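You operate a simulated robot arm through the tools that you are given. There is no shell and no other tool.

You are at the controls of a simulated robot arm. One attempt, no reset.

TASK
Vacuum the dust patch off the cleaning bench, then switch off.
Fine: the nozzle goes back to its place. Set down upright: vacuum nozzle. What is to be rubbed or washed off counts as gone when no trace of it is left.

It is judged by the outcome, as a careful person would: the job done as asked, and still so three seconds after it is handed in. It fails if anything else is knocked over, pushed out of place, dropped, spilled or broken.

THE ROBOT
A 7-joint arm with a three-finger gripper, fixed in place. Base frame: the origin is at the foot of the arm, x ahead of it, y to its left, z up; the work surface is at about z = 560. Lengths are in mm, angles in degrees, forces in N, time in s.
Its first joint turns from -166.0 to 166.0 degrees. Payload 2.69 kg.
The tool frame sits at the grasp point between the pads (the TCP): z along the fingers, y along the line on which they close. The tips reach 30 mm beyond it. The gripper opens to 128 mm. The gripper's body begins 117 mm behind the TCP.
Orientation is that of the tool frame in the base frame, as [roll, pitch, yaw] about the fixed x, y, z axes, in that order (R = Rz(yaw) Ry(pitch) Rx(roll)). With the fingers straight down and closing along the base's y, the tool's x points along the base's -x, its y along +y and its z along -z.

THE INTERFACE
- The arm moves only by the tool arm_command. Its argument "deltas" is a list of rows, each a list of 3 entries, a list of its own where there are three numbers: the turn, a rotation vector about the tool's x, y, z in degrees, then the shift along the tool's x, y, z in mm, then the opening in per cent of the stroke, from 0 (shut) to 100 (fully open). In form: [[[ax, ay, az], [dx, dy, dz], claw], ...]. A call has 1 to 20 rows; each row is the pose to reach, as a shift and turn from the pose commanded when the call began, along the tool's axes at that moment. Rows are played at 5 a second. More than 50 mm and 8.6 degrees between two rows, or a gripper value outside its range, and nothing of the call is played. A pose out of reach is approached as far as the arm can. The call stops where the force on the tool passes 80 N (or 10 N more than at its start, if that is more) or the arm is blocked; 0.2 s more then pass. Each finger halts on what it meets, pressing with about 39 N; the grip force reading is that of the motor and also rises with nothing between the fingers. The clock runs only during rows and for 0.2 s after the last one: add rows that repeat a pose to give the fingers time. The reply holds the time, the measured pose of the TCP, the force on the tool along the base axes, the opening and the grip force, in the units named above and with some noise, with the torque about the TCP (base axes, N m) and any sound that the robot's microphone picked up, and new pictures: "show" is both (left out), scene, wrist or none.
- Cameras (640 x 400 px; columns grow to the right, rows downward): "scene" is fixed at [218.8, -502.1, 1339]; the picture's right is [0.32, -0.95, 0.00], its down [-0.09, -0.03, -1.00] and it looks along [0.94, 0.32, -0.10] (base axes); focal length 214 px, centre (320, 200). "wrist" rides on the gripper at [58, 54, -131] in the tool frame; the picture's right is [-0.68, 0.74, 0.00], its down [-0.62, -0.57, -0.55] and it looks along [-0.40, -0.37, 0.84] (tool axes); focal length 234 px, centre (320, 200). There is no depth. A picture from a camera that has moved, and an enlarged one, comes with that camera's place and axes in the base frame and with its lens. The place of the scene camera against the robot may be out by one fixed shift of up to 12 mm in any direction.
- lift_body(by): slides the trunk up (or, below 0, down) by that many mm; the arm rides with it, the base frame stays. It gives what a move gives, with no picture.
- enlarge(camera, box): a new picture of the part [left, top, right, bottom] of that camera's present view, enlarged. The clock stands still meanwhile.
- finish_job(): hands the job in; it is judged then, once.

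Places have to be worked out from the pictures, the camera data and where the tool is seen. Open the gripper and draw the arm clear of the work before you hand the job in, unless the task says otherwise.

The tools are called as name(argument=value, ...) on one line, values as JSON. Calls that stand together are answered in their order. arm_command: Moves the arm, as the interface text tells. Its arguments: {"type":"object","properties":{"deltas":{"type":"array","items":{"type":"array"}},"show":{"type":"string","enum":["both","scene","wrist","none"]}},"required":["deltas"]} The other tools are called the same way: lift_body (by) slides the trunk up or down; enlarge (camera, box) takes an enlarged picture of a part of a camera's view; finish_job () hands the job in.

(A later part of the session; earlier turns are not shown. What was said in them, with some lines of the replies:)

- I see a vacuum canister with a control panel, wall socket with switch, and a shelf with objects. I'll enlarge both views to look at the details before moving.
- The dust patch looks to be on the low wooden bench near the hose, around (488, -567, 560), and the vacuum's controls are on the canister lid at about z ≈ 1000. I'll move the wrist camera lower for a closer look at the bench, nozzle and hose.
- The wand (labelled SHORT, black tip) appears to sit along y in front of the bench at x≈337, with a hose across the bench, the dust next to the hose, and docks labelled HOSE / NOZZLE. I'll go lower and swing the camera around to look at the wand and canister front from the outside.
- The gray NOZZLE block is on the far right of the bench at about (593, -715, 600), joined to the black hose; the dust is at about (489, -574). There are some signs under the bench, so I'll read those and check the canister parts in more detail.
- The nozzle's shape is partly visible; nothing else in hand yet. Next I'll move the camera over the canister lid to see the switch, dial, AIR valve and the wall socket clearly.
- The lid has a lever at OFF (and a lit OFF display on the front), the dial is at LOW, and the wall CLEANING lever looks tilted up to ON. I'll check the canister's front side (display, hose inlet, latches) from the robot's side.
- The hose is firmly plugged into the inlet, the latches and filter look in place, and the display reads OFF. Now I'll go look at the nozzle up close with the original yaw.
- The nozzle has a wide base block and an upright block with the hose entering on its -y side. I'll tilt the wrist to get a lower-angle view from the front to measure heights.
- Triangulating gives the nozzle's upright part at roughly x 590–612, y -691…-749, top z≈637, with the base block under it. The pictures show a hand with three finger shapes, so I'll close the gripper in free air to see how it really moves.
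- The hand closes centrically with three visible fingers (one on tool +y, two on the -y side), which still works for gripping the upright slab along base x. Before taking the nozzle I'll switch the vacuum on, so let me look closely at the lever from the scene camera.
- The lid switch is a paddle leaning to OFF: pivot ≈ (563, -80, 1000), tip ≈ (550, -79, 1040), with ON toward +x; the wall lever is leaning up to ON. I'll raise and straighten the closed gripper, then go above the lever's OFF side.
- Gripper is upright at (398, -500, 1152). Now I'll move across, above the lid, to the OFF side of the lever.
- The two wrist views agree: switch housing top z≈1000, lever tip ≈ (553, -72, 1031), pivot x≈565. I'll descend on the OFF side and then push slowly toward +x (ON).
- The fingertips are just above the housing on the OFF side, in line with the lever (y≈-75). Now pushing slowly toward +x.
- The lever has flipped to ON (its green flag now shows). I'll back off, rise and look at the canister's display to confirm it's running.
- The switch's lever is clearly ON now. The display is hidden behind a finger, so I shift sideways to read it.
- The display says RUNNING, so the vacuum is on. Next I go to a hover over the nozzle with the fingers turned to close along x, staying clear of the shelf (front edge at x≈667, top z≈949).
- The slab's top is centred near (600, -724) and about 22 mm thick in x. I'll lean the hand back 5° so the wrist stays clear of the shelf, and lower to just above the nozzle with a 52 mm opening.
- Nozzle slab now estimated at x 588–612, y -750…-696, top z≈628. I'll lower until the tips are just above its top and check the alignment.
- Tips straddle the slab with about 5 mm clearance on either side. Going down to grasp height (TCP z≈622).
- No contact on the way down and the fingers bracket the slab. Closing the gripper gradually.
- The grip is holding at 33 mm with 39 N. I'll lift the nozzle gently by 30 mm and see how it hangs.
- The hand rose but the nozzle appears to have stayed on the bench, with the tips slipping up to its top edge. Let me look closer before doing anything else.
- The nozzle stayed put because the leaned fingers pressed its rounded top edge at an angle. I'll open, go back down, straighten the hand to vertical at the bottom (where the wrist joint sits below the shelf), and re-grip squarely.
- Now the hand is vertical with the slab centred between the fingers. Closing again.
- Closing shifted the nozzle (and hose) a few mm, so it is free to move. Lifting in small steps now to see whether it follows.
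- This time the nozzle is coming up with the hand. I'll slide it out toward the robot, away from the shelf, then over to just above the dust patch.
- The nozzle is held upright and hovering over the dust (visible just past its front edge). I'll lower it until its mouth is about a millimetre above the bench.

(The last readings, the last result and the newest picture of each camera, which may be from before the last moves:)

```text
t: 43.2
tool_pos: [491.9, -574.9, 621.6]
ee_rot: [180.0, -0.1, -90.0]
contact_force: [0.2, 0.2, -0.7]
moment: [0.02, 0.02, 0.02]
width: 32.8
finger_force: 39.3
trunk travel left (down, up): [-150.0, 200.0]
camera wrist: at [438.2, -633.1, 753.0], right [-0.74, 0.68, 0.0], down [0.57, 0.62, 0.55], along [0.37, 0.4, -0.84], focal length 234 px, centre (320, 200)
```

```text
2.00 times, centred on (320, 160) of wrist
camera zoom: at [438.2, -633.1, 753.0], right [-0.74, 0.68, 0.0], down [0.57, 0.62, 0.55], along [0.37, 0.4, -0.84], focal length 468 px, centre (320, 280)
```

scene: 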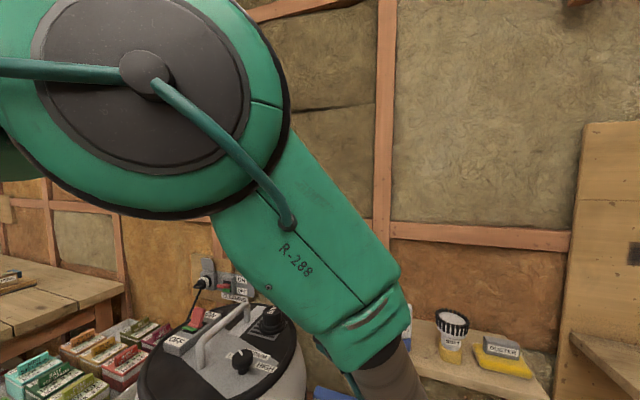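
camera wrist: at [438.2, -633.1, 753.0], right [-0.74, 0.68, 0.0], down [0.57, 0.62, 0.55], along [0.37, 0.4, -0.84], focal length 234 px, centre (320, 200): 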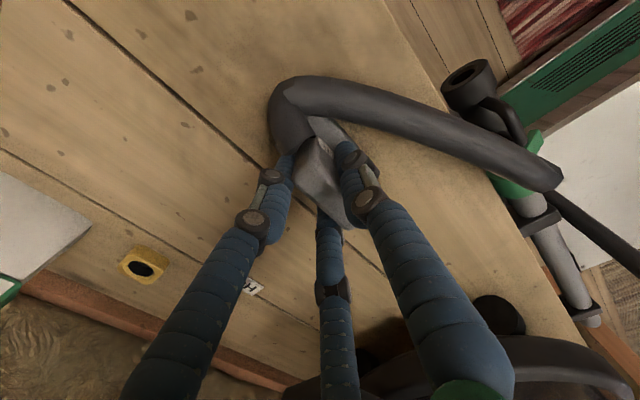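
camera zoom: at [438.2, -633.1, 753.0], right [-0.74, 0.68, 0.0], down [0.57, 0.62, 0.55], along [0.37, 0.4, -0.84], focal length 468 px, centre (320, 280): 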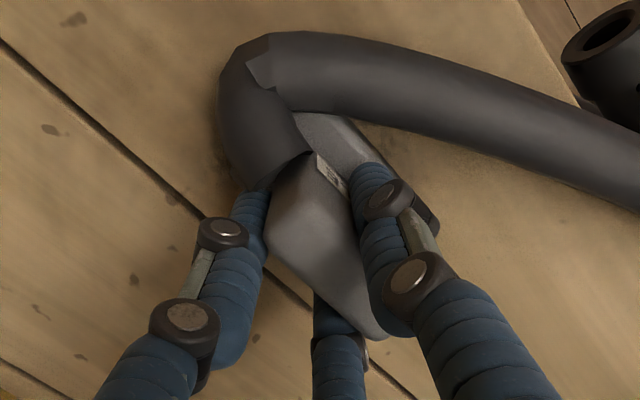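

The mouth is at the bench with no force, right on the patch. Sweeping it over the patch area in three passes.

arm_command(deltas=[[[0, 0, 0], [0, -20, 0], 0], [[0, 0, 0], [0, -40, 0], 0], [[0, 0, 0], [25, -45, 0], 0], [[0, 0, 0], [25, -25, 0], 0], [[0, 0, 0], [25, 0, 0], 0], [[0, 0, 0], [25, 25, 0], 0], [[0, 0, 0], [25, 45, 0], 0], [[0, 0, 0], [0, 45, 0], 0], [[0, 0, 0], [0, 25, 0], 0], [[0, 0, 0], [0, 0, 0], 0], [[0, 0, 0], [-10, -20, 0], 0], [[0, 0, 0], [-25, -45, 0], 0], [[0, 0, 0], [-25, -25, 0], 0], [[0, 0, 0], [-25, 0, 0], 0], [[0, 0, 0], [-25, 25, 0], 0], [[0, 0, 0], [-25, 45, 0], 0], [[0, 0, 0], [-10, 30, 0], 0], [[0, 0, 0], [0, 0, 0], 0]], show="wrist")

```text
t: 47.0
tool_pos: [491.2, -574.1, 622.3]
ee_rot: [-180.0, 0.1, -90.0]
contact_force: [-0.8, 0.2, -1.2]
moment: [-0.04, -0.06, 0.0]
width: 32.8
finger_force: 38.7
trunk travel left (down, up): [-150.0, 200.0]
camera wrist: at [437.6, -632.7, 753.5], right [-0.74, 0.68, 0.0], down [0.57, 0.62, 0.55], along [0.37, 0.4, -0.84], focal length 234 px, centre (320, 200)
```

wrist: 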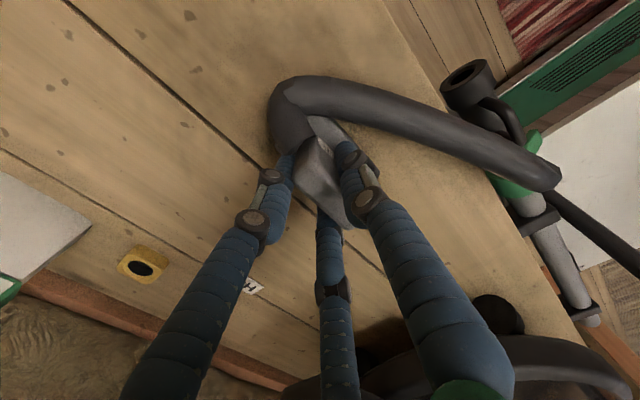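

The pass is finished with the grip steady. I'll lift and move aside toward -y to check the patch for any remaining trace.

arm_command(deltas=[[[0, 0, 0], [0, 0, -30], 0], [[0, 0, 0], [20, -10, -65], 0], [[0, 0, 0], [45, -20, -100], 0], [[0, 0, 0], [75, -30, -130], 0], [[0, 0, 0], [105, -40, -140], 0], [[0, 0, 0], [105, -40, -140], 0]], show="wrist")

enlarge(camera="wrist", box=[340, 60, 560, 220])

```text
t: 48.4
tool_pos: [532.0, -679.8, 761.8]
ee_rot: [179.9, 0.0, -90.0]
contact_force: [0.1, 0.3, -1.6]
moment: [-0.02, -0.01, 0.0]
width: 33.0
finger_force: 38.8
trunk travel left (down, up): [-150.0, 200.0]
camera wrist: at [478.8, -738.1, 893.3], right [-0.74, 0.68, 0.0], down [0.57, 0.62, 0.55], along [0.37, 0.4, -0.84], focal length 234 px, centre (320, 200)
```

wrist: 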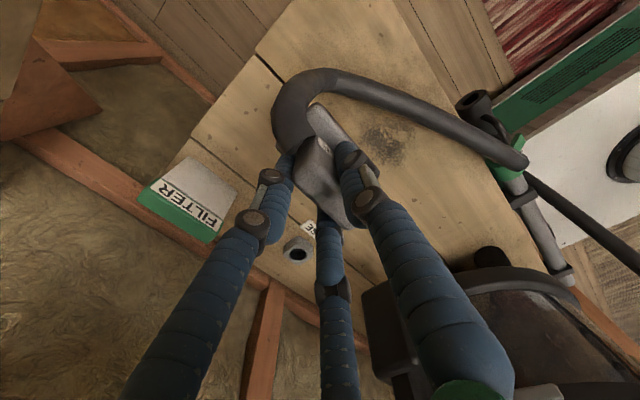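

```text
2.50 times, centred on (450, 140) of wrist
camera zoom: at [478.8, -738.1, 893.3], right [-0.74, 0.68, 0.0], down [0.57, 0.62, 0.55], along [0.37, 0.4, -0.84], focal length 585 px, centre (-5, 350)
```

zoom: 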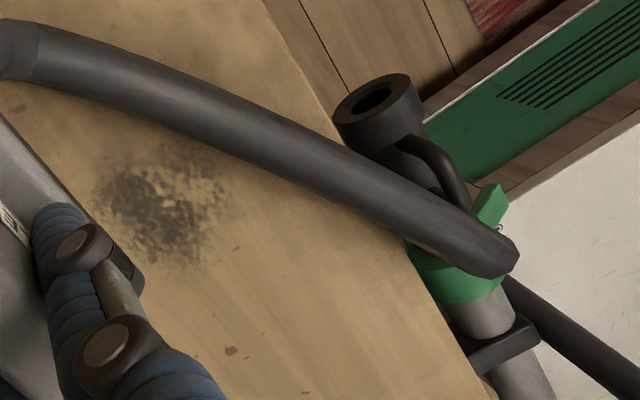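

enlarge(camera="wrist", box=[360, 100, 450, 180])

enlarge(camera="wrist", box=[250, 80, 390, 240])

```text
5.00 times, centred on (405, 140) of wrist
camera zoom: at [478.8, -738.1, 893.3], right [-0.74, 0.68, 0.0], down [0.57, 0.62, 0.55], along [0.37, 0.4, -0.84], focal length 1171 px, centre (-105, 500)
```

zoom: 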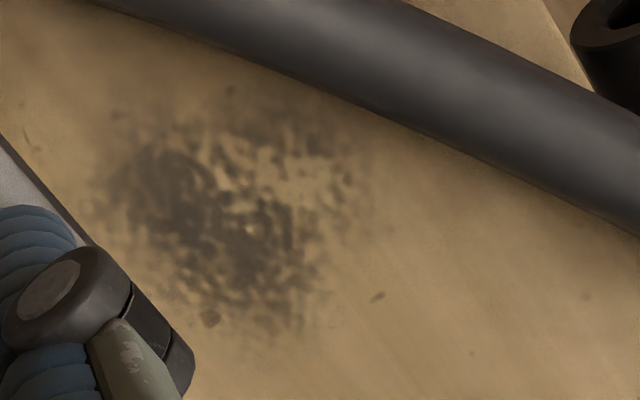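

```text
2.50 times, centred on (320, 160) of wrist
camera zoom: at [478.8, -738.1, 893.3], right [-0.74, 0.68, 0.0], down [0.57, 0.62, 0.55], along [0.37, 0.4, -0.84], focal length 585 px, centre (320, 300)
```

zoom: 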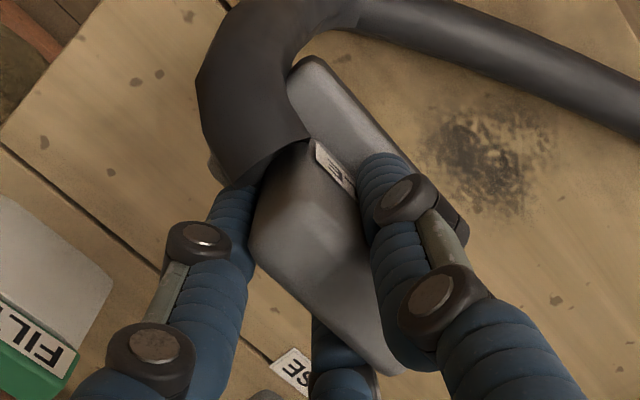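

The patch is actually centred nearer (483, -588) with about 40 mm radius, and it's still mostly there, perhaps thinned on one side. I'll go back down with the mouth lightly at the bench and sweep more slowly over the true centre to see whether LOW removes it.

arm_command(deltas=[[[0, 0, 0], [-30, 5, 30], 0], [[0, 0, 0], [-59, 10, 70], 0], [[0, 0, 0], [-70, 20, 105], 0], [[0, 0, 0], [-80, 30, 130], 0], [[0, 0, 0], [-89, 40, 139], 0], [[0, 0, 0], [-89, 40, 141], 0], [[0, 0, 0], [-89, 40, 141], 0], [[0, 0, 0], [-89, 30, 141], 0], [[0, 0, 0], [-89, 20, 141], 0], [[0, 0, 0], [-89, 10, 141], 0], [[0, 0, 0], [-89, 20, 141], 0], [[0, 0, 0], [-89, 30, 141], 0], [[0, 0, 0], [-89, 40, 141], 0], [[0, 0, 0], [-89, 50, 141], 0], [[0, 0, 0], [-89, 60, 141], 0], [[0, 0, 0], [-89, 70, 141], 0], [[0, 0, 0], [-89, 60, 141], 0], [[0, 0, 0], [-89, 50, 141], 0], [[0, 0, 0], [-89, 40, 141], 0]], show="wrist")

```text
t: 52.4
tool_pos: [491.4, -590.6, 620.0]
ee_rot: [180.0, 0.1, -89.9]
contact_force: [2.0, 1.5, 1.7]
moment: [0.1, 0.01, -0.01]
width: 33.0
finger_force: 38.6
trunk travel left (down, up): [-150.0, 200.0]
camera wrist: at [438.5, -649.7, 752.2], right [-0.74, 0.68, 0.0], down [0.57, 0.62, 0.55], along [0.37, 0.4, -0.84], focal length 234 px, centre (320, 200)
```

wrist: 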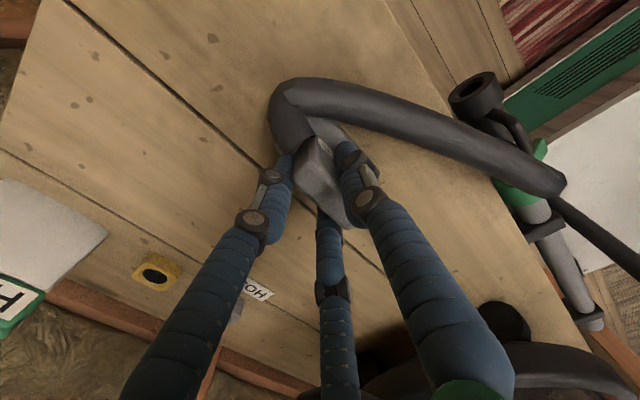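

Light contact with the bench (about 3 N). I'll go back to the same viewpoint to compare the patch with before.

arm_command(deltas=[[[0, 0, 0], [0, 0, -30], 0], [[0, 0, 0], [20, -10, -65], 0], [[0, 0, 0], [45, -20, -100], 0], [[0, 0, 0], [70, -30, -130], 0], [[0, 0, 0], [89, -40, -141], 0], [[0, 0, 0], [89, -40, -141], 0]], show="wrist")

enlarge(camera="wrist", box=[360, 100, 450, 180])

```text
t: 53.8
tool_pos: [531.2, -679.5, 761.0]
ee_rot: [-180.0, 0.0, -90.0]
contact_force: [0.0, -0.1, -2.3]
moment: [0.01, -0.02, 0.03]
width: 32.9
finger_force: 39.3
trunk travel left (down, up): [-150.0, 200.0]
camera wrist: at [478.0, -738.1, 892.8], right [-0.74, 0.68, 0.0], down [0.57, 0.62, 0.55], along [0.37, 0.4, -0.84], focal length 234 px, centre (320, 200)
```

wrist: 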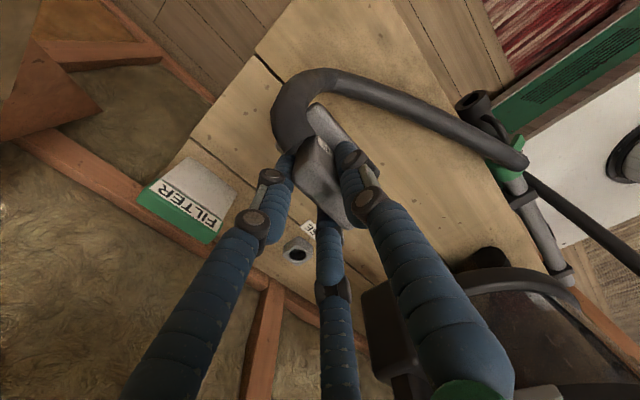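

```text
5.00 times, centred on (405, 140) of wrist
camera zoom: at [478.0, -738.1, 892.8], right [-0.74, 0.68, 0.0], down [0.57, 0.62, 0.55], along [0.37, 0.4, -0.84], focal length 1171 px, centre (-105, 500)
```

zoom: 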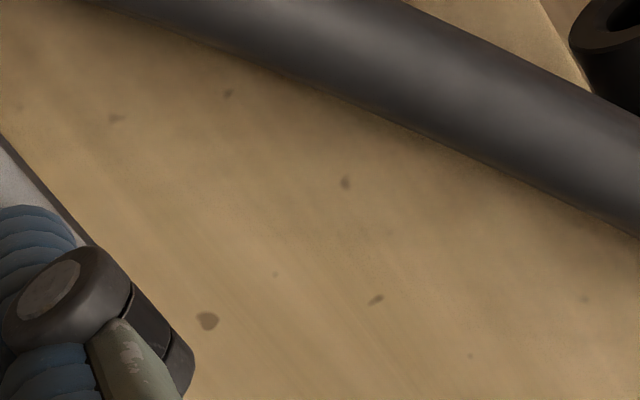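

The dust is gone in this view; what's left are wood knots like the rest of the board. I'll make one extra pass over a slightly wider area for certainty.

arm_command(deltas=[[[0, 0, 0], [-30, 0, 40], 0], [[0, 0, 0], [-67, 0, 85], 0], [[0, 0, 0], [-67, 0, 120], 0], [[0, 0, 0], [-67, 0, 136], 0], [[0, 0, 0], [-67, 0, 141], 0], [[0, 0, 0], [-67, 16, 141], 0], [[0, 0, 0], [-67, 32, 141], 0], [[0, 0, 0], [-67, 48, 141], 0], [[0, 0, 0], [-67, 64, 141], 0], [[0, 0, 0], [-67, 80, 141], 0], [[0, 0, 0], [-87, 80, 141], 0], [[0, 0, 0], [-87, 60, 141], 0], [[0, 0, 0], [-87, 40, 141], 0], [[0, 0, 0], [-87, 20, 141], 0], [[0, 0, 0], [-87, 0, 141], 0], [[0, 0, 0], [-112, 0, 141], 0], [[0, 0, 0], [-112, 20, 141], 0], [[0, 0, 0], [-112, 40, 141], 0], [[0, 0, 0], [-112, 60, 141], 0], [[0, 0, 0], [-112, 80, 141], 0]], show="wrist")

```text
refused: row 2 steps farther than a row can; nothing moved
```

One step was too long; I'll resend it with a smoother descent.

arm_command(deltas=[[[0, 0, 0], [-20, 0, 40], 0], [[0, 0, 0], [-40, 0, 80], 0], [[0, 0, 0], [-60, 0, 115], 0], [[0, 0, 0], [-67, 0, 136], 0], [[0, 0, 0], [-67, 0, 141], 0], [[0, 0, 0], [-67, 16, 141], 0], [[0, 0, 0], [-67, 32, 141], 0], [[0, 0, 0], [-67, 48, 141], 0], [[0, 0, 0], [-67, 64, 141], 0], [[0, 0, 0], [-67, 80, 141], 0], [[0, 0, 0], [-87, 80, 141], 0], [[0, 0, 0], [-87, 60, 141], 0], [[0, 0, 0], [-87, 40, 141], 0], [[0, 0, 0], [-87, 20, 141], 0], [[0, 0, 0], [-87, 0, 141], 0], [[0, 0, 0], [-112, 0, 141], 0], [[0, 0, 0], [-112, 20, 141], 0], [[0, 0, 0], [-112, 40, 141], 0], [[0, 0, 0], [-112, 60, 141], 0], [[0, 0, 0], [-112, 80, 141], 0]], show="wrist")

```text
t: 58.0
tool_pos: [451.1, -566.2, 619.6]
ee_rot: [-180.0, 0.0, -90.1]
contact_force: [-1.2, 0.4, 8.1]
moment: [-0.1, 0.25, -0.07]
width: 32.7
finger_force: 38.6
trunk travel left (down, up): [-150.0, 200.0]
camera wrist: at [398.1, -625.2, 752.2], right [-0.74, 0.68, 0.0], down [0.57, 0.62, 0.55], along [0.37, 0.4, -0.84], focal length 234 px, centre (320, 200)
```

wrist: 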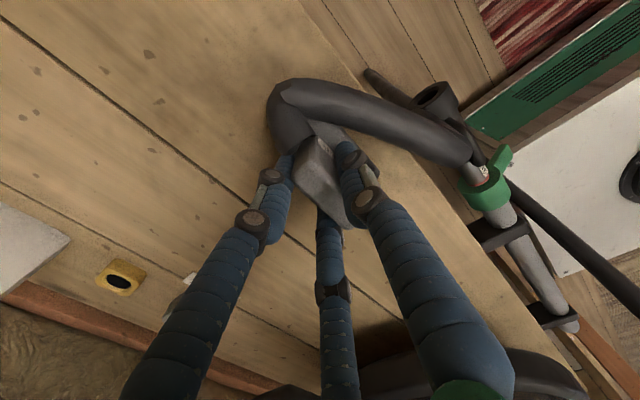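

Done with the extra pass (light 8 N press). Lifting off and viewing the bench again from two spots on the way to the nozzle's place.

arm_command(deltas=[[[0, 0, 0], [0, 0, -35], 0], [[0, 0, 0], [20, -15, -70], 0], [[0, 0, 0], [45, -32, -105], 0], [[0, 0, 0], [73, -54, -133], 0], [[0, 0, 0], [95, -68, -141], 0], [[0, 0, 0], [112, -80, -141], 0], [[0, 0, 0], [112, -80, -141], 0]], show="wrist")

enlarge(camera="wrist", box=[340, 80, 500, 200])

```text
t: 59.6
tool_pos: [532.6, -679.2, 761.1]
ee_rot: [180.0, 0.0, -90.1]
contact_force: [-0.8, -0.2, -1.6]
moment: [0.01, -0.03, -0.02]
width: 32.8
finger_force: 39.3
trunk travel left (down, up): [-150.0, 200.0]
camera wrist: at [479.5, -738.4, 892.7], right [-0.74, 0.68, 0.0], down [0.57, 0.62, 0.55], along [0.37, 0.4, -0.84], focal length 234 px, centre (320, 200)
```

wrist: 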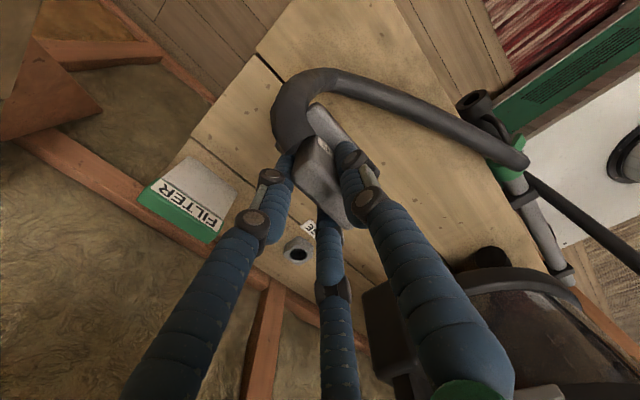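

```text
3.33 times, centred on (420, 140) of wrist
camera zoom: at [479.5, -738.4, 892.7], right [-0.74, 0.68, 0.0], down [0.57, 0.62, 0.55], along [0.37, 0.4, -0.84], focal length 781 px, centre (-13, 400)
```

zoom: 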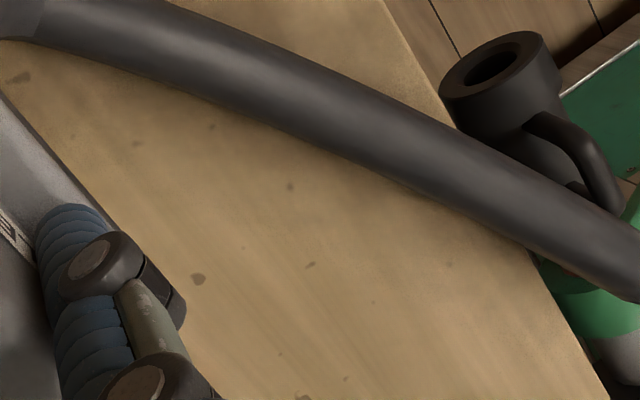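

The bench is clean. Now I'll return the nozzle along the same low path it came out on, to just above its original spot.

arm_command(deltas=[[[0, 0, 0], [10, 0, 40], 0], [[0, 0, 0], [20, -5, 80], 0], [[0, 0, 0], [30, -10, 111], 0], [[0, 0, 0], [40, -20, 116], 0], [[0, 0, 0], [44.5, -35, 121], 0], [[0, 0, 0], [44.5, -50, 126], 0], [[0, 0, 0], [44.5, -65, 130], 0], [[0, 0, 0], [44.5, -75, 133], 0], [[0, 0, 0], [44.5, -81, 133], 0], [[0, 0, 0], [44.5, -81, 133], 0]], show="wrist")

enlarge(camera="wrist", box=[260, 80, 400, 240])

```text
t: 61.8
tool_pos: [611.8, -724.9, 627.8]
ee_rot: [180.0, 0.0, -90.0]
contact_force: [0.9, 0.3, -1.5]
moment: [0.01, 0.01, 0.01]
width: 32.7
finger_force: 38.9
trunk travel left (down, up): [-150.0, 200.0]
camera wrist: at [559.5, -782.2, 759.8], right [-0.74, 0.68, 0.0], down [0.57, 0.62, 0.55], along [0.37, 0.4, -0.84], focal length 234 px, centre (320, 200)
```

wrist: 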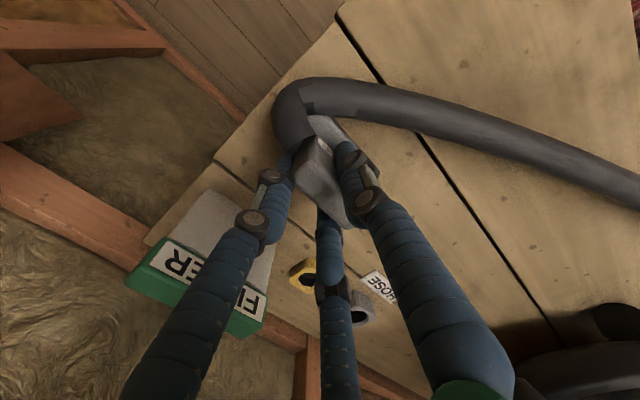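

```text
2.50 times, centred on (330, 160) of wrist
camera zoom: at [559.5, -782.2, 759.8], right [-0.74, 0.68, 0.0], down [0.57, 0.62, 0.55], along [0.37, 0.4, -0.84], focal length 585 px, centre (295, 300)
```

zoom: 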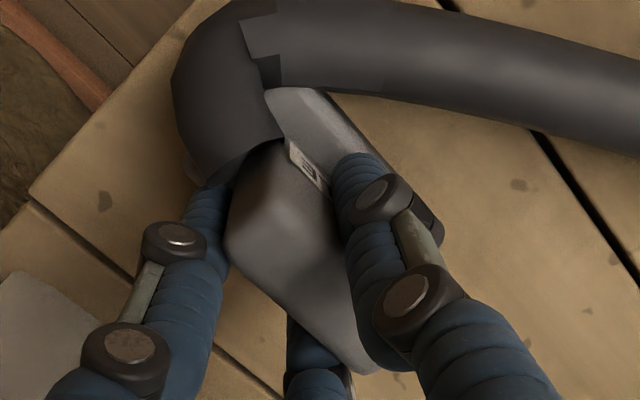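

Nozzle is over its place, still squarely held. Lowering gently onto the bench.

arm_command(deltas=[[[0, 0, 0], [0, 0, 2.5], 0], [[0, 0, 0], [0, 0, 5], 0], [[0, 0, 0], [0, 0, 6.5], 0], [[0, 0, 0], [0, 0, 7.5], 0], [[0, 0, 0], [0, 0, 7.5], 0]], show="none")

```text
t: 63.0
tool_pos: [612.7, -724.8, 621.2]
ee_rot: [-180.0, 0.0, -90.1]
contact_force: [-0.5, -0.9, -1.6]
moment: [-0.01, 0.0, -0.02]
width: 32.8
finger_force: 39.3
trunk travel left (down, up): [-150.0, 200.0]
```

It's still hanging (-1.6 N), so I'll lower another millimetre or so until it touches.

arm_command(deltas=[[[0, 0, 0], [0, 0, 0.5], 0], [[0, 0, 0], [0, 0, 1], 0], [[0, 0, 0], [0, 0, 1], 0]], show="none")

```text
t: 63.8
tool_pos: [612.4, -724.5, 620.7]
ee_rot: [-180.0, 0.0, -89.9]
contact_force: [-1.3, 0.2, 2.7]
moment: [0.05, 0.18, 0.0]
width: 33.1
finger_force: 39.4
trunk travel left (down, up): [-150.0, 200.0]
```

It's touching now (+2.7 N). Opening the fingers gradually to release it.

arm_command(deltas=[[[0, 0, 0], [0, 0, 0], 28], [[0, 0, 0], [0, 0, 0], 32], [[0, 0, 0], [0, 0, 0], 37], [[0, 0, 0], [0, 0, 0], 41], [[0, 0, 0], [0, 0, 0], 41]], show="wrist")

enlarge(camera="wrist", box=[260, 80, 400, 240])

```text
t: 65.0
tool_pos: [612.8, -723.1, 619.7]
ee_rot: [180.0, 0.0, -90.0]
contact_force: [-0.7, 0.2, -0.1]
moment: [0.01, -0.01, 0.01]
width: 52.6
finger_force: 0.1
trunk travel left (down, up): [-150.0, 200.0]
camera wrist: at [559.1, -782.3, 751.9], right [-0.74, 0.68, 0.0], down [0.57, 0.62, 0.55], along [0.37, 0.4, -0.84], focal length 234 px, centre (320, 200)
```

wrist: 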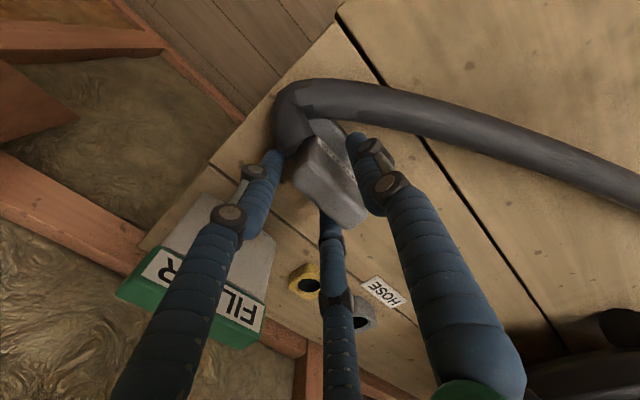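

```text
2.50 times, centred on (330, 160) of wrist
camera zoom: at [559.1, -782.3, 751.9], right [-0.74, 0.68, 0.0], down [0.57, 0.62, 0.55], along [0.37, 0.4, -0.84], focal length 585 px, centre (295, 300)
```

zoom: 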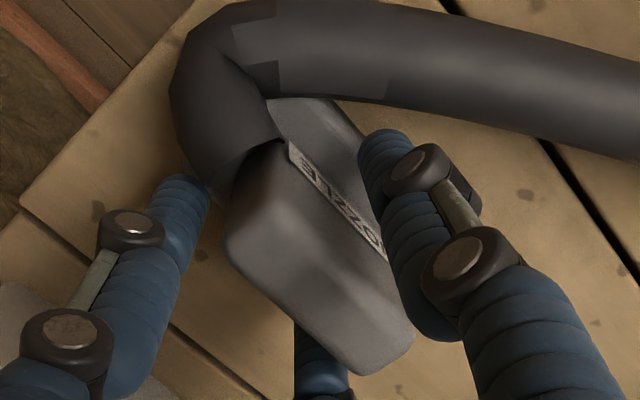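

The nozzle stands upright within a few mm of its original place. Now I withdraw: shift 4 mm, lean the hand back 5° as before for the shelf, and rise clear.

arm_command(deltas=[[[0, 0, 0], [0, 4, 0], 41], [[1.7, 0, 0], [0, 4, 0], 41], [[3.4, 0, 0], [0, 4, 0], 41], [[5, 0, 0], [0, 4, 0], 41], [[5, 0, 0], [0, 4, -15], 41], [[5, 0, 0], [0, 4, -30], 41], [[5, 0, 0], [0, 5, -60], 41], [[5, 0, 0], [0, 10, -100], 41], [[5, 0, 0], [0, 25, -140], 41], [[5, 0, 0], [0, 45, -180], 41], [[5, 0, 0], [0, 65, -220], 41]], show="both")

enlarge(camera="wrist", box=[240, 40, 440, 200])

```text
t: 67.4
tool_pos: [543.8, -723.2, 839.0]
ee_rot: [-175.1, 0.2, -90.1]
contact_force: [0.3, 0.3, -1.0]
moment: [0.05, 0.01, 0.0]
width: 52.6
finger_force: 0.2
trunk travel left (down, up): [-150.0, 200.0]
camera wrist: at [481.0, -781.9, 965.9], right [-0.73, 0.68, -0.06], down [0.52, 0.62, 0.6], along [0.44, 0.41, -0.8], focal length 234 px, centre (320, 200)
```

scene: 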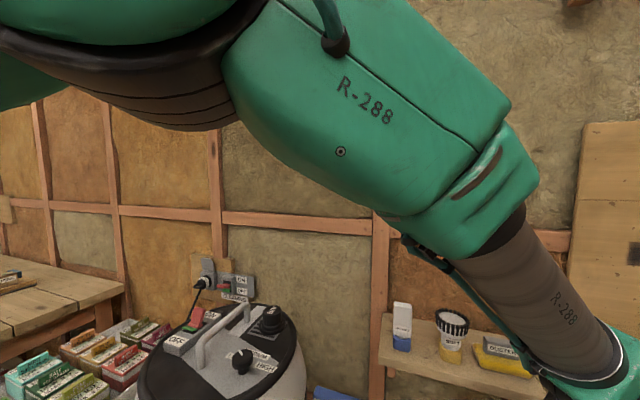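
wrist: 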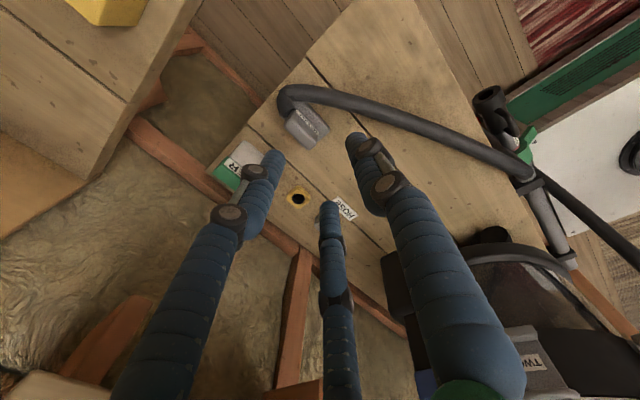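

```text
2.50 times, centred on (340, 120) of wrist
camera zoom: at [481.0, -781.9, 965.9], right [-0.73, 0.68, -0.06], down [0.52, 0.62, 0.6], along [0.44, 0.41, -0.8], focal length 585 px, centre (270, 400)
```

zoom: 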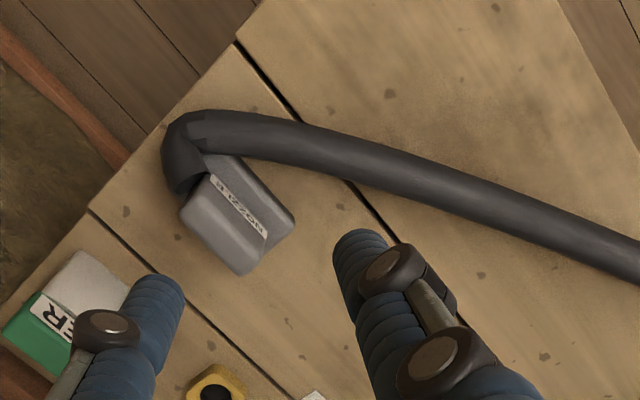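

The nozzle is back upright and the bench is clean. Now to switch off: close the fingers, rise, straighten, and travel to above the ON side of the lid lever.

arm_command(deltas=[[[-1, 0, 0], [0, -4, -44], 0], [[-2, 0, 0], [0, -8, -88], 0], [[-3, 0, 0], [0, -12, -132], 0], [[-4, 0, 0], [0, -16, -176], 0], [[-5, 0, 0], [0, -20, -220], 0], [[-5, 0, 0], [0, -24, -265], 0], [[-5, 0, 0], [0, -27, -309], 0]], show="none")

```text
t: 69.0
tool_pos: [546.6, -724.0, 1150.3]
ee_rot: [-179.9, 0.1, -90.0]
contact_force: [-0.8, 0.0, -0.6]
moment: [0.0, 0.0, -0.01]
width: 2.4
finger_force: 32.5
trunk travel left (down, up): [-150.0, 200.0]
```

Straight and closed at z 1150. Travelling to above the ON side of the lever.

arm_command(deltas=[[[0, 0, 0], [-46, -6, 0], 0], [[0, 0, 0], [-93, -11, 0], 0], [[0, 0, 0], [-139, -17, 0], 0], [[0, 0, 0], [-185, -22, 0], 0], [[0, 0, 0], [-232, -28, 0], 0], [[0, 0, 0], [-278, -33, 0], 0], [[0, 0, 0], [-325, -39, 0], 0], [[0, 0, 0], [-371, -45, 0], 0], [[0, 0, 0], [-417, -50, 0], 0], [[0, 0, 0], [-464, -56, 0], 0], [[0, 0, 0], [-510, -61, 0], 0], [[0, 0, 0], [-556, -67, 0], 0], [[0, 0, 0], [-603, -72, 0], 0], [[0, 0, 0], [-649, -78, 0], 0]], show="both")

enlarge(camera="wrist", box=[220, 60, 440, 260])

enlarge(camera="scene", box=[140, 230, 300, 350])

```text
t: 72.0
tool_pos: [625.4, -75.6, 1150.1]
ee_rot: [-180.0, 0.0, -90.1]
contact_force: [0.2, 0.6, 0.5]
moment: [0.0, 0.01, 0.0]
width: 2.0
finger_force: 31.3
trunk travel left (down, up): [-150.0, 200.0]
camera wrist: at [571.8, -133.7, 1282.1], right [-0.74, 0.68, 0.0], down [0.57, 0.62, 0.55], along [0.37, 0.4, -0.84], focal length 234 px, centre (320, 200)
```

scene: 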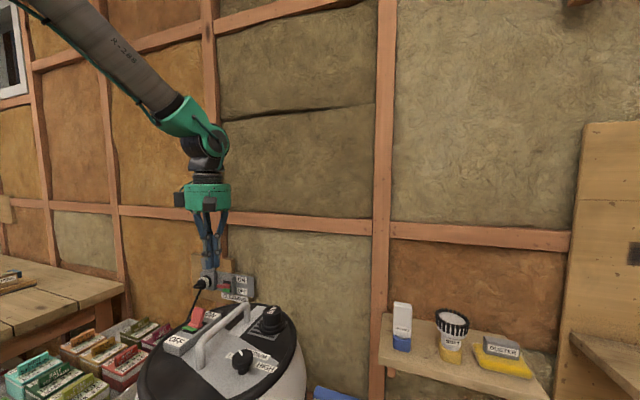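
wrist: 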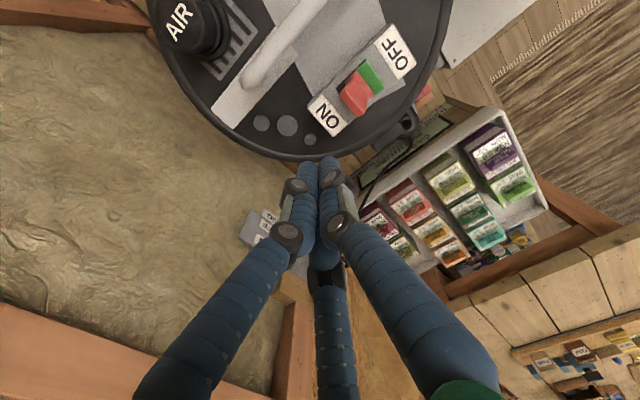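

```text
2.00 times, centred on (330, 160) of wrist
camera zoom: at [571.8, -133.7, 1282.1], right [-0.74, 0.68, 0.0], down [0.57, 0.62, 0.55], along [0.37, 0.4, -0.84], focal length 468 px, centre (300, 280)
```

zoom: 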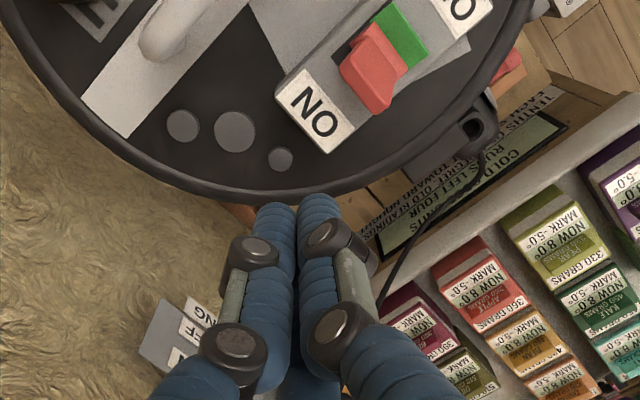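

```text
3.33 times, centred on (220, 290) of scene
camera zoom: at [218.8, -502.1, 1339.0], right [0.32, -0.95, 0.0], down [-0.09, -0.03, -1.0], along [0.94, 0.32, -0.1], focal length 715 px, centre (653, -100)
```

zoom: 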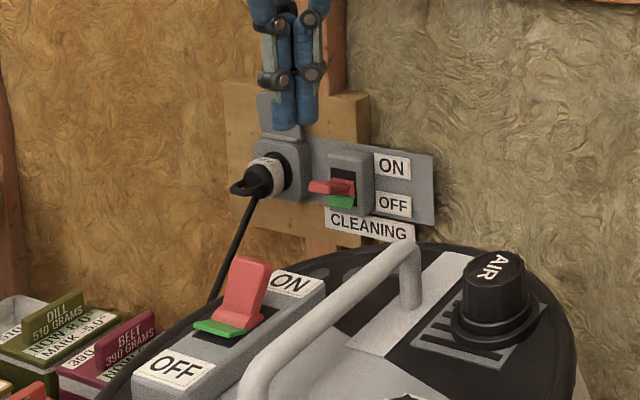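

The lever is leaning to ON with its tip at about (576, -71, 1031). I'll descend on its far side (x≈625) and then push toward -x (OFF).

arm_command(deltas=[[[0, 0, 0], [0, 0, 35], 0], [[0, 0, 0], [0, 0, 70], 0], [[0, 0, 0], [0, 0, 100], 0], [[0, 0, 0], [0, 0, 100], 0]], show="both")

enlarge(camera="wrist", box=[220, 40, 440, 240])

enlarge(camera="scene", box=[140, 250, 280, 350])

```text
t: 73.0
tool_pos: [624.7, -76.4, 1050.3]
ee_rot: [-180.0, 0.0, -90.0]
contact_force: [0.1, 0.1, -0.6]
moment: [-0.02, 0.01, 0.01]
width: 2.0
finger_force: 31.4
trunk travel left (down, up): [-150.0, 200.0]
camera wrist: at [571.5, -133.9, 1181.4], right [-0.74, 0.68, 0.0], down [0.57, 0.62, 0.55], along [0.37, 0.4, -0.84], focal length 234 px, centre (320, 200)
```

scene: 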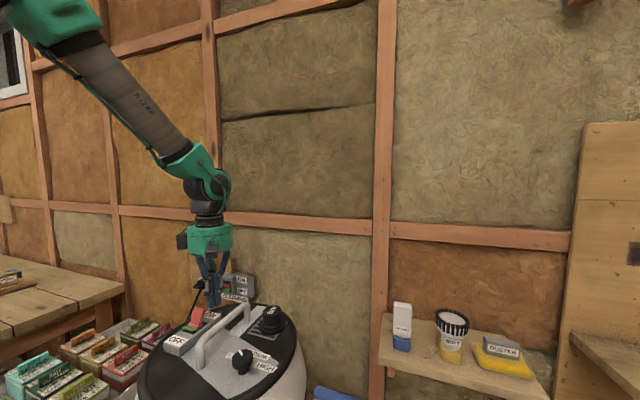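
wrist: 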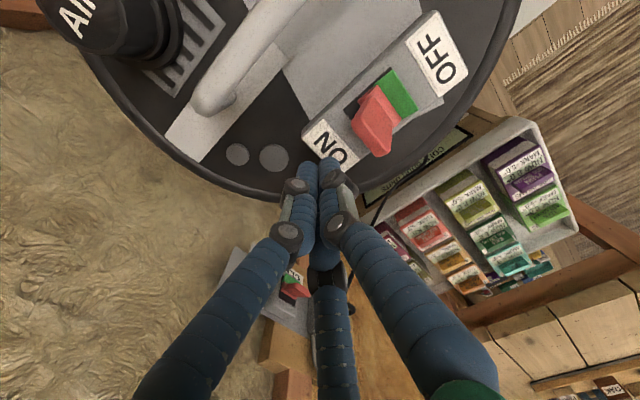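

```text
2.00 times, centred on (330, 140) of wrist
camera zoom: at [571.5, -133.9, 1181.4], right [-0.74, 0.68, 0.0], down [0.57, 0.62, 0.55], along [0.37, 0.4, -0.84], focal length 468 px, centre (300, 320)
```

zoom: 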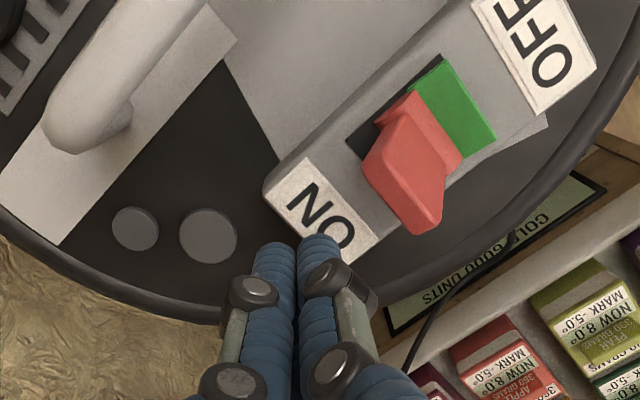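

```text
4.00 times, centred on (210, 300) of scene
camera zoom: at [218.8, -502.1, 1339.0], right [0.32, -0.95, 0.0], down [-0.09, -0.03, -1.0], along [0.94, 0.32, -0.1], focal length 858 px, centre (760, -200)
```

zoom: 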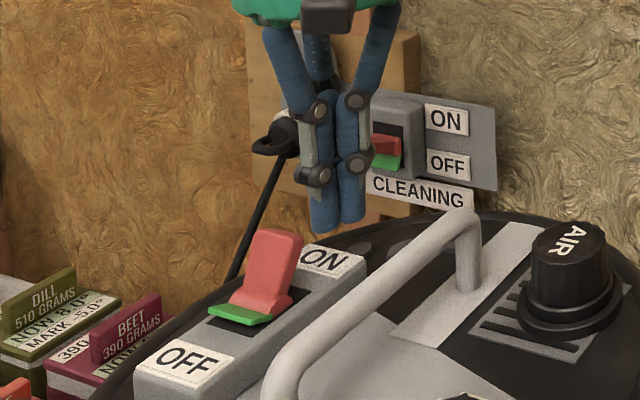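

Fingertips are just beyond the ON label, and the lever is centred near y≈-69, so I'll shift 5 mm over and push toward -x.

arm_command(deltas=[[[0, 0, 0], [-5, 3, 0], 0], [[0, 0, 0], [-5, 10, 0], 0], [[0, 0, 0], [-5, 18, 0], 0], [[0, 0, 0], [-5, 26, 0], 0], [[0, 0, 0], [-5, 34, 0], 0], [[0, 0, 0], [-5, 42, 0], 0]], show="both")

enlarge(camera="scene", box=[140, 250, 280, 350])

enlarge(camera="wrist", box=[220, 60, 440, 260])

```text
t: 74.4
tool_pos: [583.4, -69.7, 1050.5]
ee_rot: [180.0, 0.0, -90.0]
contact_force: [-0.2, 0.3, -0.4]
moment: [0.0, -0.01, 0.0]
width: 2.2
finger_force: 30.9
trunk travel left (down, up): [-150.0, 200.0]
camera wrist: at [530.1, -128.0, 1181.7], right [-0.74, 0.68, 0.0], down [0.57, 0.62, 0.55], along [0.37, 0.4, -0.84], focal length 234 px, centre (320, 200)
```

scene: 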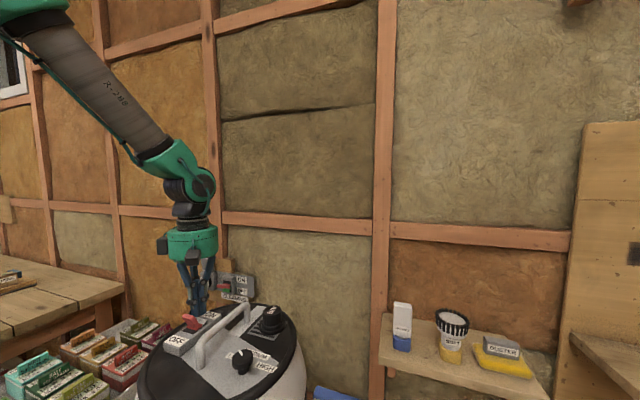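
wrist: 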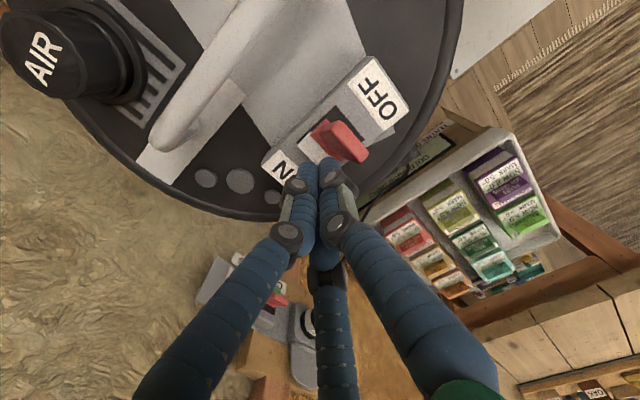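

```text
4.00 times, centred on (210, 300) of scene
camera zoom: at [218.8, -502.1, 1339.0], right [0.32, -0.95, 0.0], down [-0.09, -0.03, -1.0], along [0.94, 0.32, -0.1], focal length 858 px, centre (760, -200)
```

zoom: 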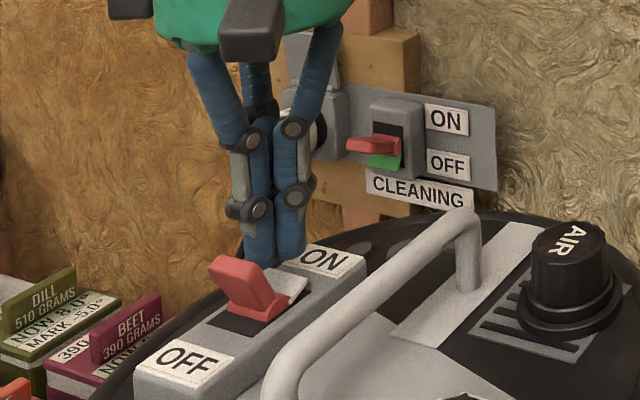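

```text
2.00 times, centred on (330, 160) of wrist
camera zoom: at [530.1, -128.0, 1181.7], right [-0.74, 0.68, 0.0], down [0.57, 0.62, 0.55], along [0.37, 0.4, -0.84], focal length 468 px, centre (300, 280)
```

zoom: 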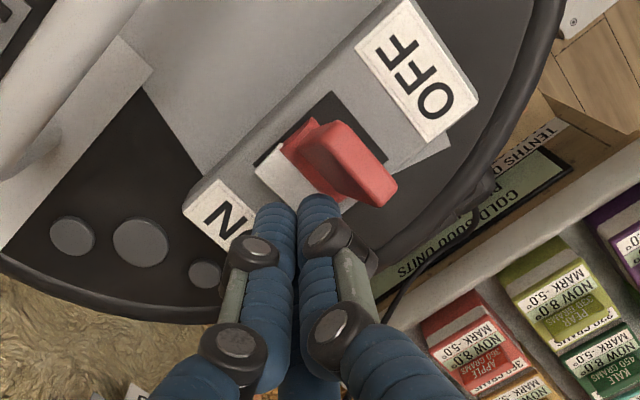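

The lever has snapped back to OFF (white flag showing again). I'll retreat from it, rise, and check the display from the robot's side.

arm_command(deltas=[[[0, 0, 0], [0, -25, 0], 0], [[0, 0, 0], [0, -25, -45], 0], [[0, 0, 0], [0, -25, -90], 0], [[0, 0, 0], [15, 18, -90], 0], [[0, 0, 0], [30, 60, -90], 0], [[0, 0, 0], [45, 103, -90], 0], [[0, 0, 0], [60, 146, -90], 0], [[0, 0, 0], [75, 189, -90], 0], [[0, 0, 0], [88, 232, -90], 0], [[0, 0, 0], [100, 275, -90], 0], [[0, 0, 0], [103, 318, -90], 0], [[0, 0, 0], [103, 318, -50], 0], [[0, 0, 0], [103, 318, -10], 0], [[0, 0, 0], [103, 318, 30], 0], [[0, 0, 0], [103, 318, 60], 0]], show="both")

enlarge(camera="scene", box=[140, 250, 320, 400])

```text
t: 77.6
tool_pos: [265.0, -173.2, 989.6]
ee_rot: [-180.0, 0.0, -90.1]
contact_force: [0.2, 0.6, 0.4]
moment: [-0.01, 0.01, 0.03]
width: 2.0
finger_force: 31.2
trunk travel left (down, up): [-150.0, 200.0]
camera wrist: at [211.8, -231.7, 1122.4], right [-0.74, 0.68, 0.0], down [0.57, 0.62, 0.55], along [0.37, 0.4, -0.84], focal length 234 px, centre (320, 200)
```

scene: 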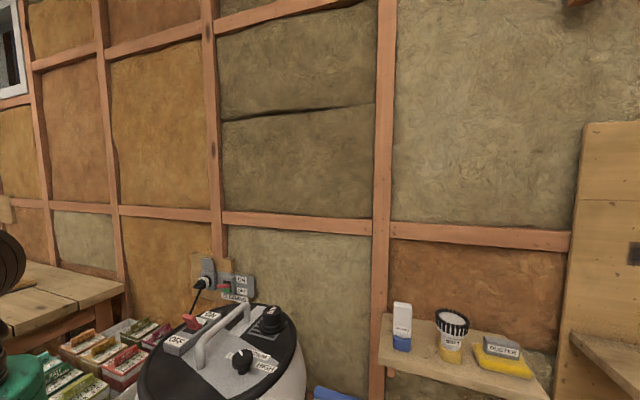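
wrist: 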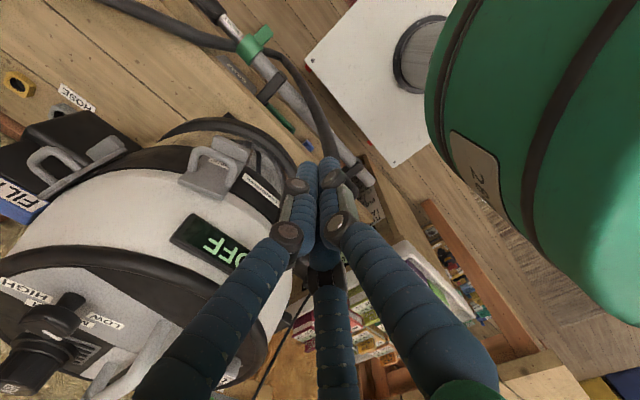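

```text
2.67 times, centred on (230, 325) of scene
camera zoom: at [218.8, -502.1, 1339.0], right [0.32, -0.95, 0.0], down [-0.09, -0.03, -1.0], along [0.94, 0.32, -0.1], focal length 572 px, centre (560, -133)
```

zoom: 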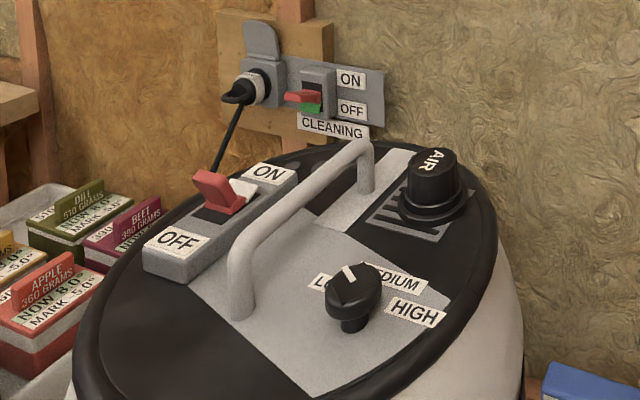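

The display shows OFF. For a final check I'll move clear to a spot in front of the bench, open the gripper, and look at the cleaned area and nozzle once more.

arm_command(deltas=[[[0, 0, 0], [41, 1, 0], 0], [[0, 0, 0], [82, 2, 0], 0], [[0, 0, 0], [123, 4, 0], 0], [[0, 0, 0], [164, 5, 10], 0], [[0, 0, 0], [205, 6, 25], 30], [[0, 0, 0], [246, 8, 40], 60], [[0, 0, 0], [287, 9, 60], 100], [[0, 0, 0], [328, 10, 75], 100], [[0, 0, 0], [367, 11, 90], 100], [[0, 0, 0], [367, 11, 90], 100]], show="both")

enlarge(camera="wrist", box=[70, 80, 350, 260])

enlarge(camera="wrist", box=[190, 120, 350, 220])

```text
t: 79.8
tool_pos: [254.0, -541.5, 900.8]
ee_rot: [-180.0, 0.0, -89.9]
contact_force: [-0.3, 0.2, -0.9]
moment: [0.02, 0.0, 0.03]
width: 127.9
finger_force: 0.0
trunk travel left (down, up): [-150.0, 200.0]
camera wrist: at [201.4, -600.1, 1031.8], right [-0.74, 0.68, 0.0], down [0.57, 0.62, 0.55], along [0.37, 0.4, -0.84], focal length 234 px, centre (320, 200)
```

scene: 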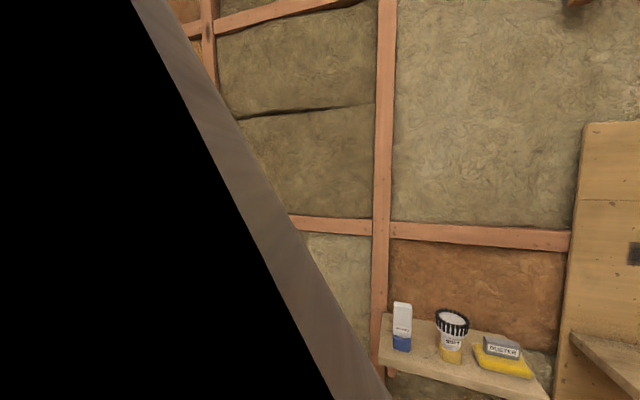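
wrist: 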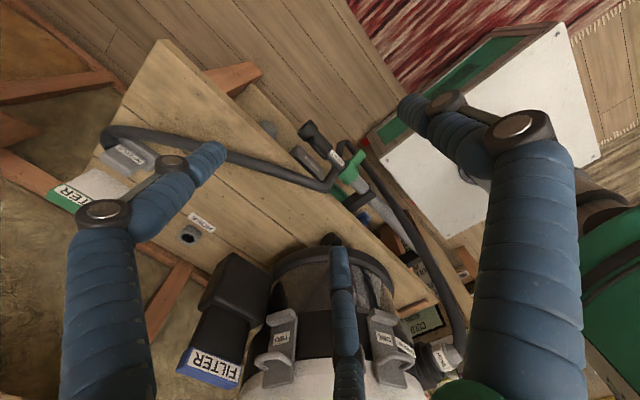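

```text
2.22 times, centred on (210, 170) of wrist
camera zoom: at [201.4, -600.1, 1031.8], right [-0.74, 0.68, 0.0], down [0.57, 0.62, 0.55], along [0.37, 0.4, -0.84], focal length 520 px, centre (564, 267)
```

zoom: 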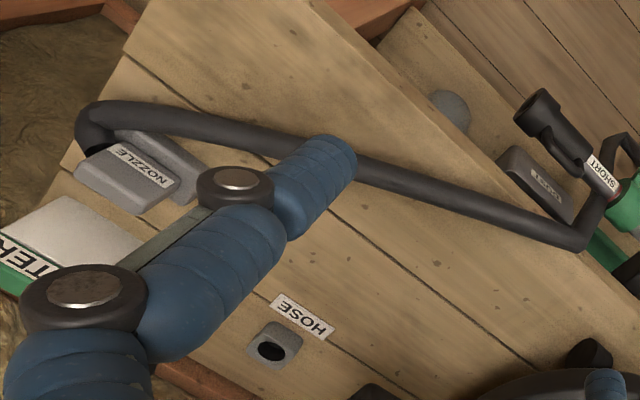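

```text
4.00 times, centred on (270, 170) of wrist
camera zoom: at [201.4, -600.1, 1031.8], right [-0.74, 0.68, 0.0], down [0.57, 0.62, 0.55], along [0.37, 0.4, -0.84], focal length 937 px, centre (520, 320)
```

zoom: 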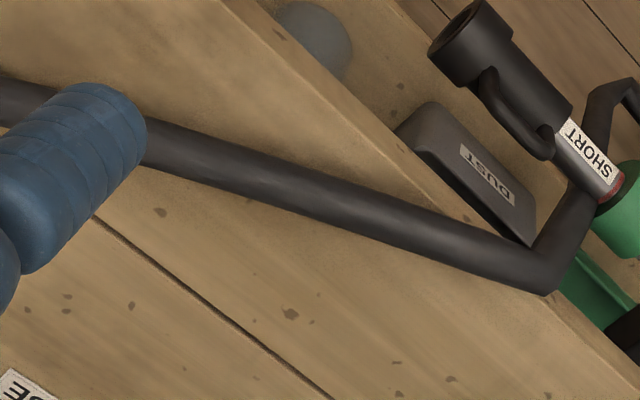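

The nozzle is upright in place and everything else looks undisturbed; a fingertip hides part of the cleaned area, so I'll shift slightly for an unobstructed last look.

arm_command(deltas=[[[0, 0, 0], [40, 0, 0], 100], [[0, 0, 0], [80, -20, 0], 100], [[0, 0, 0], [110, -40, 0], 100], [[0, 0, 0], [110, -40, 0], 100]], show="wrist")

enlarge(camera="wrist", box=[200, 130, 360, 250])

```text
t: 80.8
tool_pos: [293.8, -651.0, 900.2]
ee_rot: [180.0, -0.1, -90.0]
contact_force: [0.0, 0.1, -0.1]
moment: [0.05, 0.02, 0.03]
width: 128.2
finger_force: 0.1
trunk travel left (down, up): [-150.0, 200.0]
camera wrist: at [240.8, -709.5, 1031.9], right [-0.74, 0.68, 0.0], down [0.57, 0.62, 0.55], along [0.37, 0.4, -0.84], focal length 234 px, centre (320, 200)
```

wrist: 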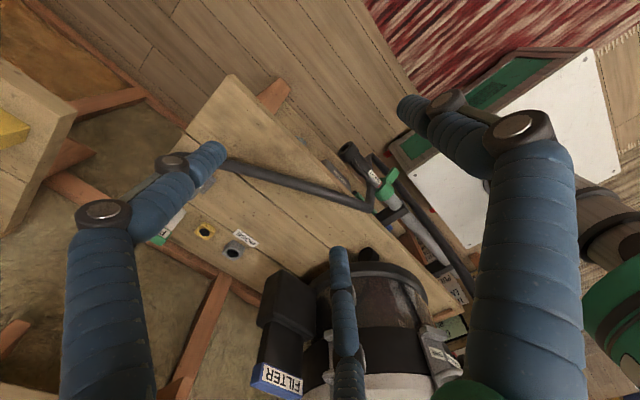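

```text
3.33 times, centred on (280, 190) of wrist
camera zoom: at [240.8, -709.5, 1031.9], right [-0.74, 0.68, 0.0], down [0.57, 0.62, 0.55], along [0.37, 0.4, -0.84], focal length 781 px, centre (453, 233)
```

zoom: 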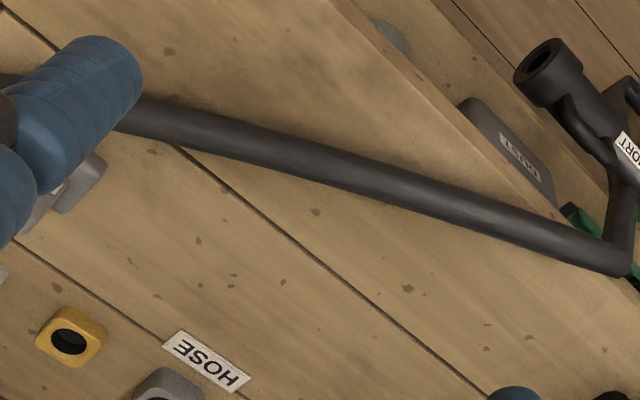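

Both sides of the hose over the former patch are clean. The nozzle is upright in its place, the vacuum reads OFF, and the arm is clear with the gripper open, so I'm handing the job in.

finish_job()

```text
The job is handed in.
```

The dust patch is gone from the cleaning bench, and the vacuum is switched off at the lever on its lid. The display on the canister reads OFF.

- **Dust:** The first sweep left most of the patch. A slower pass over its true centre cleared it, and I added one wider pass. From several views afterwards only wood knots show, including on both sides of the hose.
- **Nozzle:** It is back upright within a few millimetres of where it started. The first grip slipped off without lifting it, so I re-gripped it squarely.
- **Left as found:** The wall CLEANING switch is still on and the suction dial is still at LOW. I saw nothing else knocked or moved.

I opened the gripper and drew the arm clear before handing in.
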